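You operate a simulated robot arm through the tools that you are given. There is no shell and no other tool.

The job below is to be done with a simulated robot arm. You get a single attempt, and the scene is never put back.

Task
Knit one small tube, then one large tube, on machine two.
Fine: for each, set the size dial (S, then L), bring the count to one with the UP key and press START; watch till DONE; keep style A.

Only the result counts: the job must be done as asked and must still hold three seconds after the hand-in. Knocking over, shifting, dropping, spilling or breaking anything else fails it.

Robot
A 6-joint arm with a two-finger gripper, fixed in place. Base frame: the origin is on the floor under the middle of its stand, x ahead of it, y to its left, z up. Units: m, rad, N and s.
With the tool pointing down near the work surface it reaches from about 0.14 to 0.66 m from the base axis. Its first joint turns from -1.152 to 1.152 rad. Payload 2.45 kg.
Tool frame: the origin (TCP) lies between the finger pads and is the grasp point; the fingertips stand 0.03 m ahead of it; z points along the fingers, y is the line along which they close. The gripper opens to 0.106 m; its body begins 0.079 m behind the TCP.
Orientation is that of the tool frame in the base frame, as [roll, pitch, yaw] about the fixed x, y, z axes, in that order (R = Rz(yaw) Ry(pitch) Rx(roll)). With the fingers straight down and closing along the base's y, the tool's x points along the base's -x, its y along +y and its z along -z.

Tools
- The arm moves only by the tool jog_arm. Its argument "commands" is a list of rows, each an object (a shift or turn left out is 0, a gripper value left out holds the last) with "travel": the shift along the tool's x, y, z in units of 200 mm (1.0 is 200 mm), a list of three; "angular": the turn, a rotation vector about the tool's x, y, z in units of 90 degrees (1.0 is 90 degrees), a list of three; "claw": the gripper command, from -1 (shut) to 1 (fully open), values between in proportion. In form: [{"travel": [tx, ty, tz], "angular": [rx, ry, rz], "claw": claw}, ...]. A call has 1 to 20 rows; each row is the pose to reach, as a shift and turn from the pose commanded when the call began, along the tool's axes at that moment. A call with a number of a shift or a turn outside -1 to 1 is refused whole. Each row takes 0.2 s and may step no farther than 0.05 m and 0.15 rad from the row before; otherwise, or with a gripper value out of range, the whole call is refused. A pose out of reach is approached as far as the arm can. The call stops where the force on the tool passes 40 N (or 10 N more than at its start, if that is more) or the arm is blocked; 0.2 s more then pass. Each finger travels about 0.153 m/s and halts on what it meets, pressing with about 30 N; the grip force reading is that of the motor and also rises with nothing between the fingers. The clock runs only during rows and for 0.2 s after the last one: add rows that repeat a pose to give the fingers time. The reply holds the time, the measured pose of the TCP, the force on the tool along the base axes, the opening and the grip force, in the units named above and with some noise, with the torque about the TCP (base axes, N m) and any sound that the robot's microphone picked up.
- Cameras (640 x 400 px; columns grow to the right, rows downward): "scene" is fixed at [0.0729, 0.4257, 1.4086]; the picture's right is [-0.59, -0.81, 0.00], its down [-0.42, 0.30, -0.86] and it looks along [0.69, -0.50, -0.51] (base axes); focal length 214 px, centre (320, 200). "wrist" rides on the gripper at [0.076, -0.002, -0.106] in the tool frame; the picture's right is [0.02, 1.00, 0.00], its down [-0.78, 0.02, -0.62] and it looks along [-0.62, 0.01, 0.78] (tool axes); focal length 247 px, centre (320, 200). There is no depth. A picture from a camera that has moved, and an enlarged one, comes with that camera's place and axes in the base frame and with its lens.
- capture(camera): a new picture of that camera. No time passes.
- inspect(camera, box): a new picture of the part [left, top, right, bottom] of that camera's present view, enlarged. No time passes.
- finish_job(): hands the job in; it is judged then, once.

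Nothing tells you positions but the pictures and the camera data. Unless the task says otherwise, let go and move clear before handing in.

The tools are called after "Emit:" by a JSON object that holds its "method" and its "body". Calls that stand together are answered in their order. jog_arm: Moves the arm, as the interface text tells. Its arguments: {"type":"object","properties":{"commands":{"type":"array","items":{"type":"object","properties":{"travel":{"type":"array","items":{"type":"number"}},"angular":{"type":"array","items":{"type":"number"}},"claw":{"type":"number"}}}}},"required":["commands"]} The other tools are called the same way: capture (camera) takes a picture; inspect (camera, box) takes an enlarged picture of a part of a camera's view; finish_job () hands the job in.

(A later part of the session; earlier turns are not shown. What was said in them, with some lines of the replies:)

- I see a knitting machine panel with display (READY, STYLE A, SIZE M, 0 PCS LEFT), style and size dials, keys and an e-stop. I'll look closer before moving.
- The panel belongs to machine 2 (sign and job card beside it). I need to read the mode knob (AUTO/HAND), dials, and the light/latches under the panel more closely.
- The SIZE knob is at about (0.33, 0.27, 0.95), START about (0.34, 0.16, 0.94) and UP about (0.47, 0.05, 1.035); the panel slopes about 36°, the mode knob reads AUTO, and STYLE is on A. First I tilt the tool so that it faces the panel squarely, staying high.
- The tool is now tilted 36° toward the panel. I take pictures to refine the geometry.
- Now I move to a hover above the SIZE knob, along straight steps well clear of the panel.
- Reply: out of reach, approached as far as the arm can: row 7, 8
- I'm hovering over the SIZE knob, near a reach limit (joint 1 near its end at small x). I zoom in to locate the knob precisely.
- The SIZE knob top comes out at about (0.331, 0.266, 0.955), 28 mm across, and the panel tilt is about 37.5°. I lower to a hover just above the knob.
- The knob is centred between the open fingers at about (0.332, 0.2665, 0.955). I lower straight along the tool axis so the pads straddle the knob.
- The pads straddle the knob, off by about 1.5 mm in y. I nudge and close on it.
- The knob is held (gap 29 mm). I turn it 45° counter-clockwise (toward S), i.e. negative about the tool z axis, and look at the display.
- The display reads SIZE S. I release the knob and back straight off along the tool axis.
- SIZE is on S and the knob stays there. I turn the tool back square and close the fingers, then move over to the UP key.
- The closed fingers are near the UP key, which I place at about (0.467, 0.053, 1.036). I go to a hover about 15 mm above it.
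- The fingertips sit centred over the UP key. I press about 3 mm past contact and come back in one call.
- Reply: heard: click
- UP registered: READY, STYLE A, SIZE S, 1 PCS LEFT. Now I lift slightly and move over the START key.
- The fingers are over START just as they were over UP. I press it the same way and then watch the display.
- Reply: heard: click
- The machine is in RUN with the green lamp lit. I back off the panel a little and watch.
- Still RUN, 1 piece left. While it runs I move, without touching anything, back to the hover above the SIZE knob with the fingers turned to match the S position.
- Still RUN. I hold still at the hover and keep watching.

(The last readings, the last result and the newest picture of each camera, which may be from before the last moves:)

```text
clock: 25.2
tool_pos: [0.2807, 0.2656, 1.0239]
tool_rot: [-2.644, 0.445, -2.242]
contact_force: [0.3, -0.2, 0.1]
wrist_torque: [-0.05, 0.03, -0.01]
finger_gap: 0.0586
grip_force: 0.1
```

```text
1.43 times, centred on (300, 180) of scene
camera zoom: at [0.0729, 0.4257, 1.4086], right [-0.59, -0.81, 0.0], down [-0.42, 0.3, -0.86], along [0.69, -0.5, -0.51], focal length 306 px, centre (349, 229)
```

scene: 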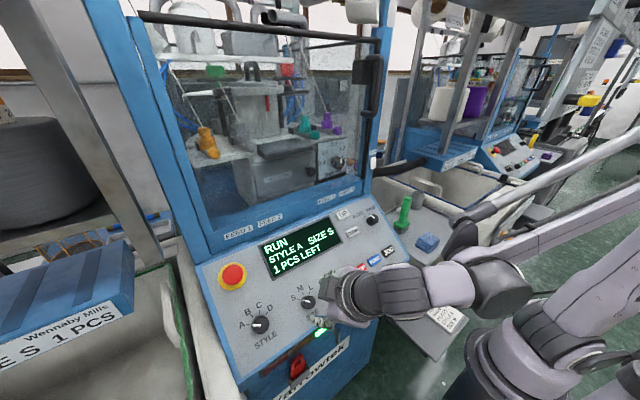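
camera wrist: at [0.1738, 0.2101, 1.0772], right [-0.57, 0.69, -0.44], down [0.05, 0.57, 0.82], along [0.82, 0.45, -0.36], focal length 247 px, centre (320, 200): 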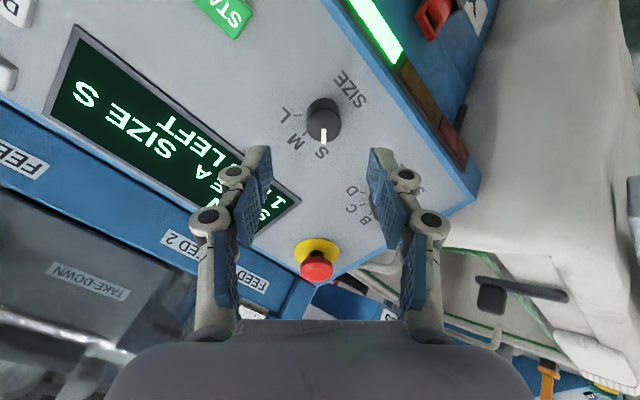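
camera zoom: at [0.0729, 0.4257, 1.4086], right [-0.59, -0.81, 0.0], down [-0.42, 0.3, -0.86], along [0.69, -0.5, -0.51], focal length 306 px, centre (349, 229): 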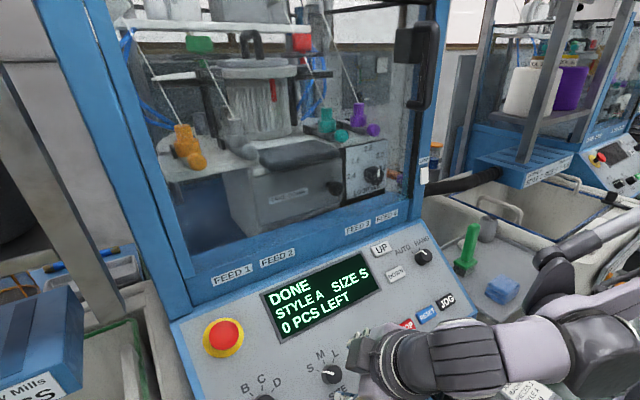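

The display says DONE, 0 PCS LEFT for size S. I check panel and knob closely before turning the dial.

Emit:
{"method": "inspect", "body": {"camera": "scene", "box": [200, 180, 420, 320]}}

Emit:
{"method": "inspect", "body": {"camera": "wrist", "box": [220, 60, 420, 185]}}

Emit:
{"method": "inspect", "body": {"camera": "scene", "box": [240, 280, 390, 390]}}

```text
2.86 times, centred on (310, 250) of scene
camera zoom: at [0.0729, 0.4257, 1.4086], right [-0.59, -0.81, 0.0], down [-0.42, 0.3, -0.86], along [0.69, -0.5, -0.51], focal length 613 px, centre (349, 57)
```

zoom: 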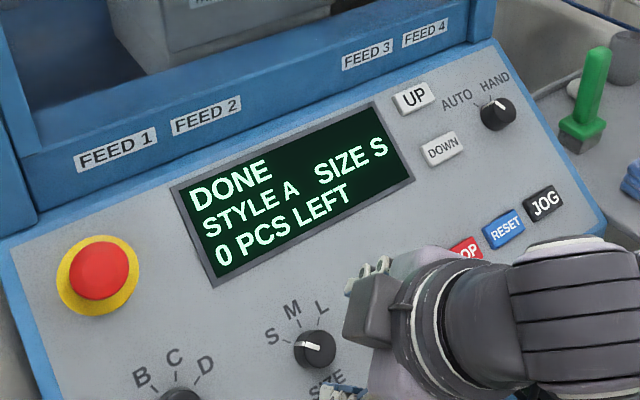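

```text
3.20 times, centred on (320, 122) of wrist
camera zoom: at [0.1737, 0.2101, 1.0771], right [-0.57, 0.69, -0.44], down [0.05, 0.57, 0.82], along [0.82, 0.45, -0.36], focal length 790 px, centre (320, 448)
```

zoom: 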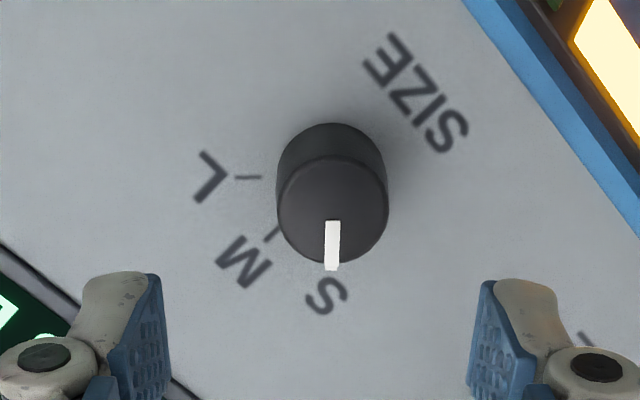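

```text
3.64 times, centred on (315, 335) of scene
camera zoom: at [0.0729, 0.4257, 1.4086], right [-0.59, -0.81, 0.0], down [-0.42, 0.3, -0.86], along [0.69, -0.5, -0.51], focal length 780 px, centre (338, -291)
```

zoom: 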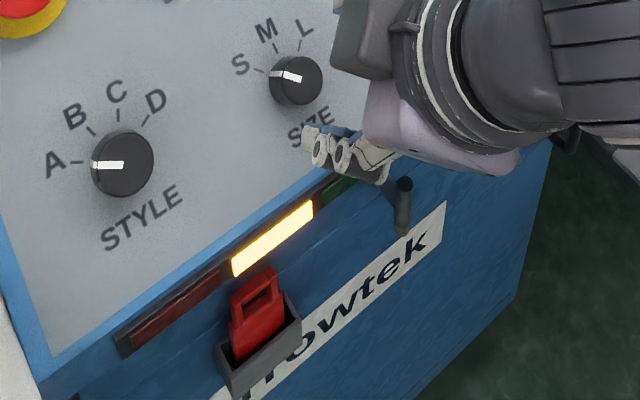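

DONE with the amber lamp back, and the knob pointer is at S, aligned with the fingers. I lower along the axis to straddle the knob again.

Emit:
{"method": "jog_arm", "body": {"commands": [{"travel": [0, 0.01, 0.15], "claw": 0.1}, {"travel": [0, 0.01, 0.25], "claw": 0.1}, {"travel": [0, 0.01, 0.33], "claw": 0.1}, {"travel": [0, 0.01, 0.388], "claw": 0.1}, {"travel": [0, 0.01, 0.388], "claw": 0.1}]}}

Emit:
{"method": "inspect", "body": {"camera": "wrist", "box": [200, 70, 440, 220]}}

```text
clock: 26.4
tool_pos: [0.3268, 0.2668, 0.96]
tool_rot: [-2.643, 0.445, -2.243]
contact_force: [-0.3, 0.4, -0.3]
wrist_torque: [-0.02, 0.02, -0.01]
finger_gap: 0.0583
grip_force: 0.0
```

```text
2.67 times, centred on (320, 145) of wrist
camera zoom: at [0.2199, 0.2119, 1.0144], right [-0.57, 0.69, -0.44], down [0.05, 0.57, 0.82], along [0.82, 0.45, -0.36], focal length 659 px, centre (320, 347)
```

zoom: 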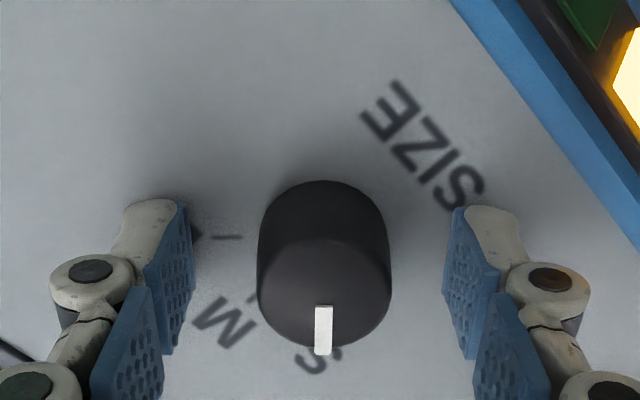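

Well centred. I close on the knob.

Emit:
{"method": "jog_arm", "body": {"commands": [{"claw": -0.3}, {"claw": -1}, {"claw": -1}]}}

```text
clock: 27.2
tool_pos: [0.326, 0.2676, 0.9611]
tool_rot: [-2.647, 0.445, -2.241]
contact_force: [-3.6, 3.9, -1.7]
wrist_torque: [0.1, 0.14, 0.09]
finger_gap: 0.0289
grip_force: 45.3
```

The knob is gripped (gap 29 mm, small forces). I turn it +90° about the tool axis, from S past M to L.

Emit:
{"method": "jog_arm", "body": {"commands": [{"angular": [0, 0, 0.083]}, {"angular": [0, 0, 0.167]}, {"angular": [0, 0, 0.25]}, {"angular": [0, 0, 0.333]}, {"angular": [0, 0, 0.417]}, {"angular": [0, 0, 0.5]}, {"angular": [0, 0, 0.583]}, {"angular": [0, 0, 0.667]}, {"angular": [0, 0, 0.75]}, {"angular": [0, 0, 0.833]}, {"angular": [0, 0, 0.917]}, {"angular": [0, 0, 1.0]}, {"angular": [0, 0, 1.0]}]}}

Emit:
{"method": "inspect", "body": {"camera": "wrist", "box": [160, 50, 480, 250]}}

Emit:
{"method": "inspect", "body": {"camera": "scene", "box": [200, 180, 420, 320]}}

```text
clock: 30.0
tool_pos: [0.3263, 0.2669, 0.9615]
tool_rot: [2.644, 0.442, 2.242]
contact_force: [-7.9, 8.9, -5.7]
wrist_torque: [0.31, 0.53, 0.51]
finger_gap: 0.0289
grip_force: 44.9
```

```text
2.00 times, centred on (320, 150) of wrist
camera zoom: at [0.2176, 0.3204, 1.0135], right [0.55, 0.72, 0.42], down [0.07, -0.54, 0.84], along [0.83, -0.43, -0.35], focal length 494 px, centre (320, 300)
```

zoom: 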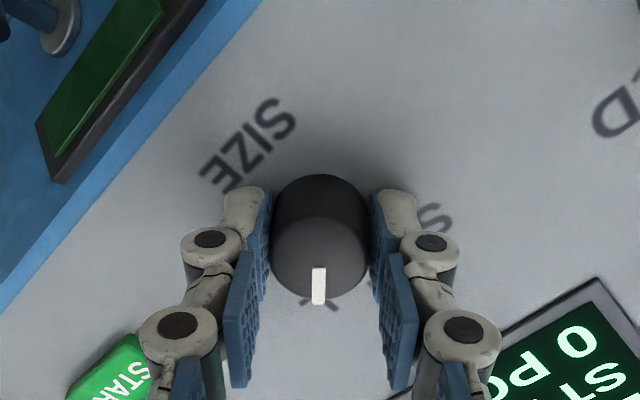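

```text
2.86 times, centred on (310, 250) of scene
camera zoom: at [0.0727, 0.426, 1.4085], right [-0.59, -0.81, 0.0], down [-0.42, 0.3, -0.86], along [0.69, -0.5, -0.51], focal length 613 px, centre (349, 57)
```

zoom: 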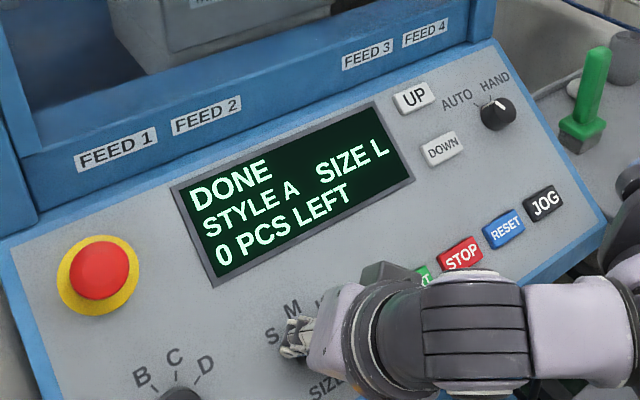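

The display reads SIZE L, STYLE A, 0 PCS. I release, back off straight, and then square up and close the fingers.

Emit:
{"method": "jog_arm", "body": {"commands": [{"claw": 0.1}, {"claw": 0.1}, {"travel": [0, 0, -0.15], "claw": 0.1}, {"travel": [0, 0, -0.35], "claw": 0.1}, {"travel": [0, 0, -0.35], "claw": 0.1}]}}

Emit:
{"method": "inspect", "body": {"camera": "scene", "box": [200, 180, 420, 320]}}

Emit:
{"method": "capture", "body": {"camera": "wrist"}}

```text
clock: 31.2
tool_pos: [0.2847, 0.2675, 1.0174]
tool_rot: [2.643, 0.445, 2.24]
contact_force: [0.3, -0.3, 0.6]
wrist_torque: [-0.01, 0.02, 0.0]
finger_gap: 0.0582
grip_force: 0.1
```

```text
2.86 times, centred on (310, 250) of scene
camera zoom: at [0.0729, 0.4257, 1.4086], right [-0.59, -0.81, 0.0], down [-0.42, 0.3, -0.86], along [0.69, -0.5, -0.51], focal length 613 px, centre (349, 57)
```

zoom: 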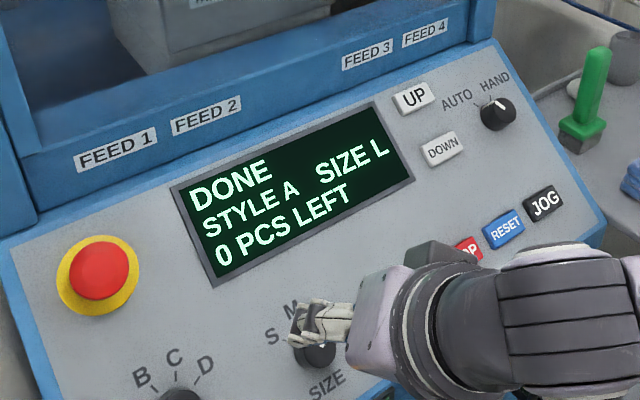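

```text
taken
camera wrist: at [0.1759, 0.3195, 1.0694], right [0.55, 0.72, 0.42], down [0.07, -0.54, 0.84], along [0.83, -0.43, -0.35], focal length 247 px, centre (320, 200)
```

wrist: 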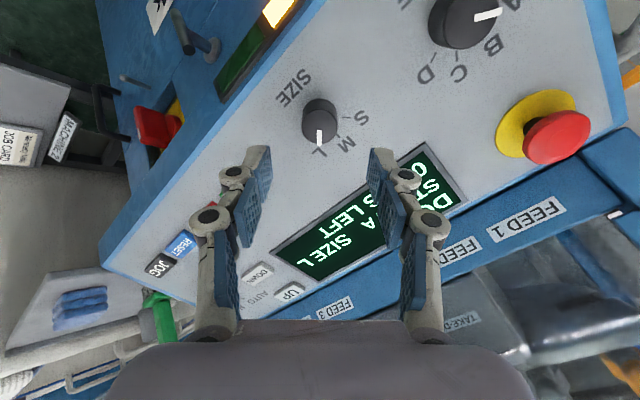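

Size stays on L. I turn the tool square, close the fingers and start moving toward UP.

Emit:
{"method": "jog_arm", "body": {"commands": [{"angular": [0, 0, -0.08], "claw": -0.5}, {"angular": [0, 0, -0.16], "claw": -1}, {"angular": [0, 0, -0.24], "claw": -1}, {"angular": [0, 0, -0.33], "claw": -1}, {"angular": [0, 0, -0.42], "claw": -1}, {"angular": [0, 0, -0.5], "claw": -1}, {"angular": [0, 0, -0.5], "claw": -1}]}}

Emit:
{"method": "jog_arm", "body": {"commands": [{"travel": [-0.13, -0.16, 0]}, {"travel": [-0.26, -0.32, 0]}, {"travel": [-0.39, -0.48, 0]}, {"travel": [-0.52, -0.64, 0]}, {"travel": [-0.65, -0.8, 0]}, {"travel": [-0.78, -0.96, 0]}, {"travel": [-0.78, -0.96, 0]}]}}

```text
clock: 32.8
tool_pos: [0.2842, 0.2658, 1.0171]
tool_rot: [-3.141, 0.654, -3.138]
contact_force: [-0.1, -0.2, 0.1]
wrist_torque: [0.02, 0.0, 0.01]
finger_gap: 0.0
grip_force: 29.0
```

```text
clock: 34.4
tool_pos: [0.4093, 0.0748, 1.1129]
tool_rot: [-3.141, 0.655, -3.14]
contact_force: [0.5, -0.1, 0.6]
wrist_torque: [-0.03, -0.02, 0.01]
finger_gap: 0.0002
grip_force: 28.7
```

Emit:
{"method": "jog_arm", "body": {"commands": [{"travel": [0.002, -0.1055, 0]}, {"travel": [0.002, -0.1055, 0.15]}, {"travel": [0.002, -0.1055, 0.256]}, {"travel": [0.002, -0.1055, 0.256]}]}}

Emit:
{"method": "inspect", "body": {"camera": "wrist", "box": [200, 60, 440, 210]}}

Emit:
{"method": "inspect", "body": {"camera": "scene", "box": [200, 180, 420, 320]}}

```text
clock: 35.4
tool_pos: [0.4386, 0.0542, 1.0715]
tool_rot: [3.141, 0.655, -3.14]
contact_force: [0.0, 0.3, -0.3]
wrist_torque: [0.0, 0.0, 0.03]
finger_gap: 0.0
grip_force: 29.0
```

```text
2.67 times, centred on (320, 135) of wrist
camera zoom: at [0.3135, 0.0523, 1.11], right [-0.02, 1.0, -0.01], down [0.24, 0.02, 0.97], along [0.97, 0.01, -0.24], focal length 659 px, centre (320, 373)
```

zoom: 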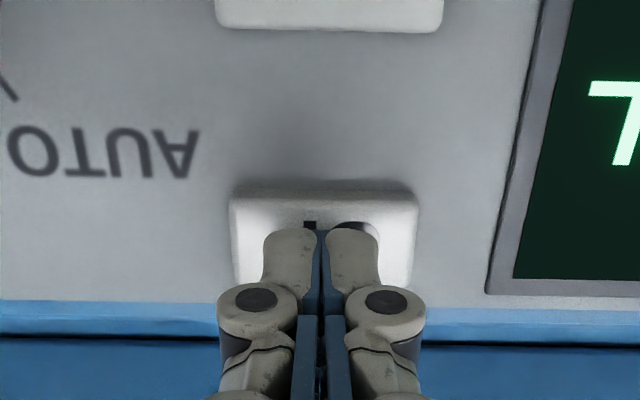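

```text
2.86 times, centred on (310, 250) of scene
camera zoom: at [0.0729, 0.4257, 1.4086], right [-0.59, -0.81, 0.0], down [-0.42, 0.3, -0.86], along [0.69, -0.5, -0.51], focal length 613 px, centre (349, 57)
```

zoom: 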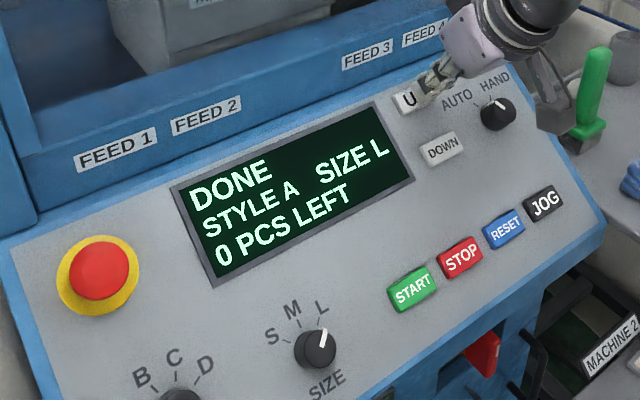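

Same position over UP as before, with the display at DONE, SIZE L, 0 PCS. I press UP once.

Emit:
{"method": "jog_arm", "body": {"commands": [{"travel": [0, 0, 0.05]}, {"travel": [0, 0, 0.075]}, {"travel": [0, 0, 0.09]}, {"travel": [0, 0, 0.05]}, {"travel": [0, 0, 0]}]}}

Emit:
{"method": "inspect", "body": {"camera": "scene", "box": [200, 180, 420, 320]}}

```text
clock: 36.6
tool_pos: [0.4384, 0.0538, 1.0711]
tool_rot: [3.141, 0.653, 3.14]
contact_force: [-0.2, -0.1, 0.2]
wrist_torque: [-0.02, 0.03, -0.02]
finger_gap: 0.0
grip_force: 28.4
heard: click
```

```text
2.86 times, centred on (310, 250) of scene
camera zoom: at [0.0729, 0.4257, 1.4086], right [-0.59, -0.81, 0.0], down [-0.42, 0.3, -0.86], along [0.69, -0.5, -0.51], focal length 613 px, centre (349, 57)
```

zoom: 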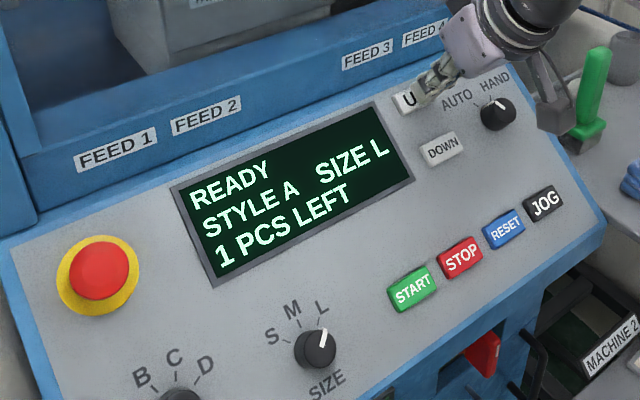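

READY, SIZE L, 1 PCS LEFT. I move over to START the same way as before.

Emit:
{"method": "jog_arm", "body": {"commands": [{"travel": [0, 0, -0.15]}, {"travel": [0.16, 0.105, -0.15]}, {"travel": [0.32, 0.21, -0.15]}, {"travel": [0.48, 0.315, -0.15]}, {"travel": [0.65, 0.42, -0.15]}, {"travel": [0.804, 0.524, -0.15]}, {"travel": [0.804, 0.524, 0.005]}, {"travel": [0.804, 0.524, 0.005]}]}}

Emit:
{"method": "inspect", "body": {"camera": "wrist", "box": [200, 60, 440, 210]}}

Emit:
{"method": "inspect", "body": {"camera": "scene", "box": [200, 180, 420, 320]}}

```text
clock: 38.4
tool_pos: [0.3105, 0.1597, 0.9723]
tool_rot: [3.14, 0.654, -3.141]
contact_force: [-0.2, -0.2, -0.4]
wrist_torque: [0.01, 0.01, -0.02]
finger_gap: 0.0004
grip_force: 28.6
```

```text
2.67 times, centred on (320, 135) of wrist
camera zoom: at [0.1858, 0.1565, 1.0119], right [-0.02, 1.0, -0.01], down [0.24, 0.02, 0.97], along [0.97, 0.01, -0.24], focal length 659 px, centre (320, 373)
```

zoom: 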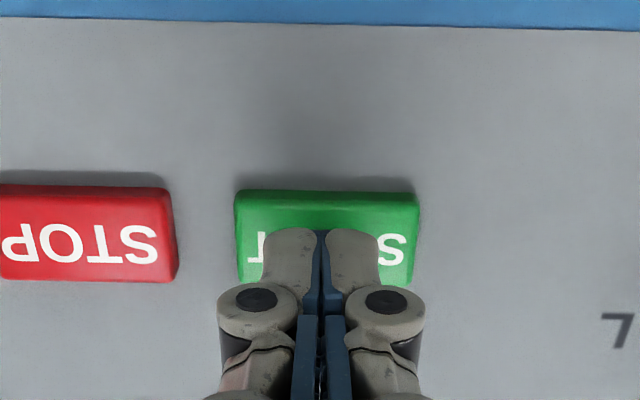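

```text
2.86 times, centred on (310, 250) of scene
camera zoom: at [0.0729, 0.4257, 1.4086], right [-0.59, -0.81, 0.0], down [-0.42, 0.3, -0.86], along [0.69, -0.5, -0.51], focal length 613 px, centre (349, 57)
```

zoom: 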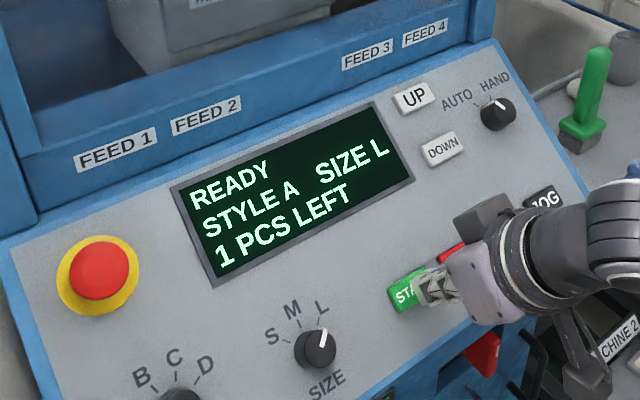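

Over START again with the right settings shown. I press it and back off.

Emit:
{"method": "jog_arm", "body": {"commands": [{"travel": [0, 0, 0.05]}, {"travel": [0, 0, 0.075]}, {"travel": [0, 0, 0.09]}, {"travel": [0, 0, 0.05]}, {"travel": [0, 0, 0]}, {"travel": [0, 0, -0.2]}, {"travel": [0, 0, -0.3]}, {"travel": [0, 0, -0.3]}]}}

Emit:
{"method": "inspect", "body": {"camera": "scene", "box": [200, 180, 420, 320]}}

```text
clock: 40.2
tool_pos: [0.2751, 0.1587, 1.0207]
tool_rot: [3.141, 0.654, 3.14]
contact_force: [0.2, -0.1, -0.6]
wrist_torque: [0.0, -0.02, -0.01]
finger_gap: 0.0001
grip_force: 28.1
heard: click
```

```text
2.86 times, centred on (310, 250) of scene
camera zoom: at [0.0729, 0.4257, 1.4086], right [-0.59, -0.81, 0.0], down [-0.42, 0.3, -0.86], along [0.69, -0.5, -0.51], focal length 613 px, centre (349, 57)
```

zoom: 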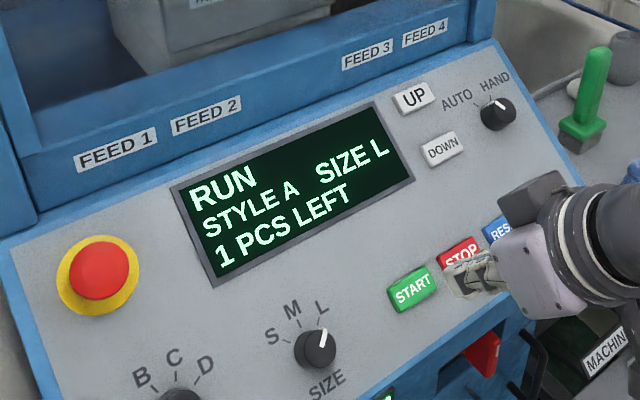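

It is in RUN with SIZE L. I hold clear and watch till DONE.

Emit:
{"method": "jog_arm", "body": {"commands": [{"claw": -1}, {"claw": -1}, {"claw": -1}, {"claw": -1}, {"claw": -1}, {"claw": -1}, {"claw": -1}, {"claw": -1}, {"claw": -1}, {"claw": -1}, {"claw": -1}, {"claw": -1}, {"claw": -1}, {"claw": -1}, {"claw": -1}, {"claw": -1}, {"claw": -1}, {"claw": -1}, {"claw": -1}, {"claw": -1}]}}

Emit:
{"method": "inspect", "body": {"camera": "scene", "box": [140, 40, 460, 320]}}

```text
clock: 44.4
tool_pos: [0.2754, 0.1591, 1.0207]
tool_rot: [-3.14, 0.654, -3.141]
contact_force: [0.2, -0.5, 0.2]
wrist_torque: [0.02, 0.03, -0.01]
finger_gap: 0.0002
grip_force: 28.4
```

```text
1.43 times, centred on (300, 180) of scene
camera zoom: at [0.0729, 0.4257, 1.4086], right [-0.59, -0.81, 0.0], down [-0.42, 0.3, -0.86], along [0.69, -0.5, -0.51], focal length 306 px, centre (349, 229)
```

zoom: 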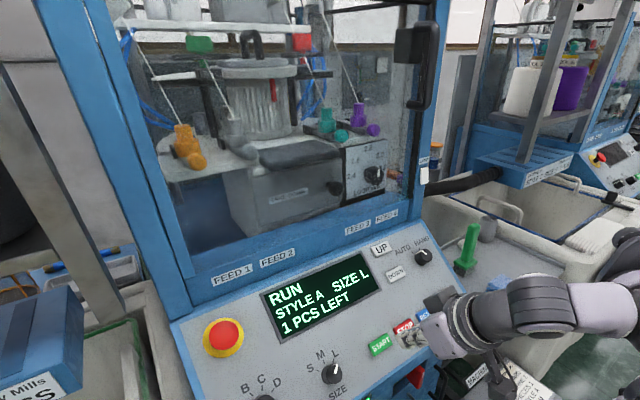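

Still running. I keep waiting.

Emit:
{"method": "jog_arm", "body": {"commands": [{"claw": -1}, {"claw": -1}, {"claw": -1}, {"claw": -1}, {"claw": -1}, {"claw": -1}, {"claw": -1}, {"claw": -1}, {"claw": -1}, {"claw": -1}, {"claw": -1}, {"claw": -1}, {"claw": -1}, {"claw": -1}, {"claw": -1}]}}

Emit:
{"method": "inspect", "body": {"camera": "scene", "box": [140, 40, 460, 320]}}

```text
clock: 47.6
tool_pos: [0.2759, 0.1592, 1.0215]
tool_rot: [3.142, 0.654, 3.141]
contact_force: [-0.3, -0.5, -0.2]
wrist_torque: [-0.01, -0.01, -0.02]
finger_gap: 0.0
grip_force: 28.5
```

```text
1.43 times, centred on (300, 180) of scene
camera zoom: at [0.0729, 0.4257, 1.4086], right [-0.59, -0.81, 0.0], down [-0.42, 0.3, -0.86], along [0.69, -0.5, -0.51], focal length 306 px, centre (349, 229)
```

zoom: 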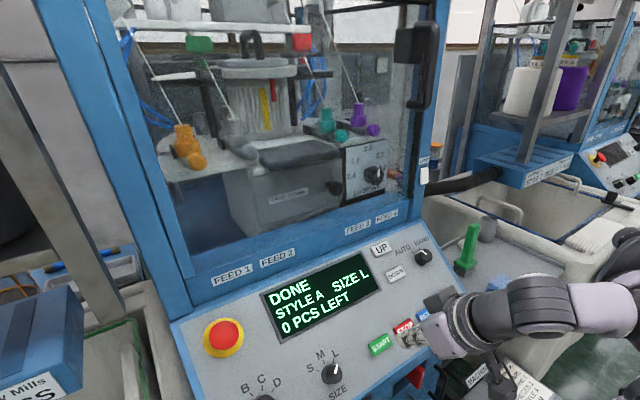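

DONE, STYLE A, SIZE L, 0 PCS LEFT. I move the arm up and clear of the panel, then do a final look.

Emit:
{"method": "jog_arm", "body": {"commands": [{"travel": [-0.1, 0, -0.12], "claw": -1}, {"travel": [-0.2, 0, -0.24], "claw": -1}, {"travel": [-0.32, 0, -0.36], "claw": -1}, {"travel": [-0.44, 0, -0.46], "claw": -1}, {"travel": [-0.44, 0, -0.46], "claw": -1}]}}

Emit:
{"method": "capture", "body": {"camera": "scene"}}

Emit:
{"method": "inspect", "body": {"camera": "scene", "box": [200, 180, 440, 350]}}

```text
clock: 48.8
tool_pos: [0.2885, 0.159, 1.1468]
tool_rot: [-3.141, 0.654, -3.141]
contact_force: [0.0, 0.1, 1.3]
wrist_torque: [0.01, -0.04, -0.01]
finger_gap: 0.0
grip_force: 28.4
```

```text
taken
```

scene: 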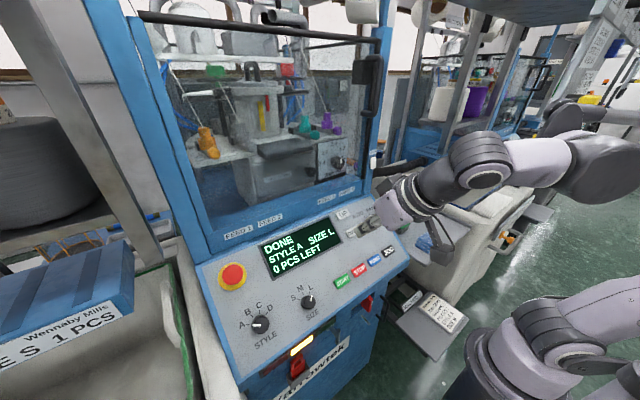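

```text
2.35 times, centred on (320, 265) of scene
camera zoom: at [0.0729, 0.4257, 1.4086], right [-0.59, -0.81, 0.0], down [-0.42, 0.3, -0.86], along [0.69, -0.5, -0.51], focal length 505 px, centre (320, 47)
```

zoom: 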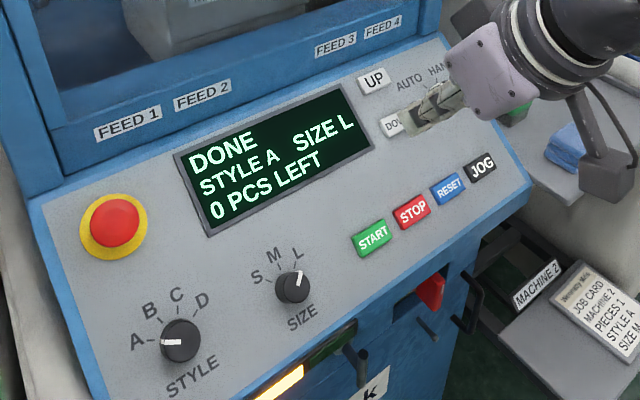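

Both tubes ran to DONE, first S and then L, each with a count of one. Style is still A, the amber lamp is lit, nothing was disturbed and the arm is clear, so I hand in.

Emit:
{"method": "finish_job", "body": {}}

```text
The job is handed in.
```

Machine two knitted one small tube and then one large tube, and I've handed the job in. I haven't had the result of the judging.

- **Small tube:** I set the size dial to S and pressed UP once to bring the count to one. I pressed START and watched until the display read DONE with 0 pieces left.
- **Large tube:** I set the dial to L and ran the same sequence, again to DONE with 0 pieces left.
- **Style:** it stayed on A throughout.
- **At hand-in:** the gripper had let go and the arm was clear of the panel. The last picture showed nothing knocked or moved.
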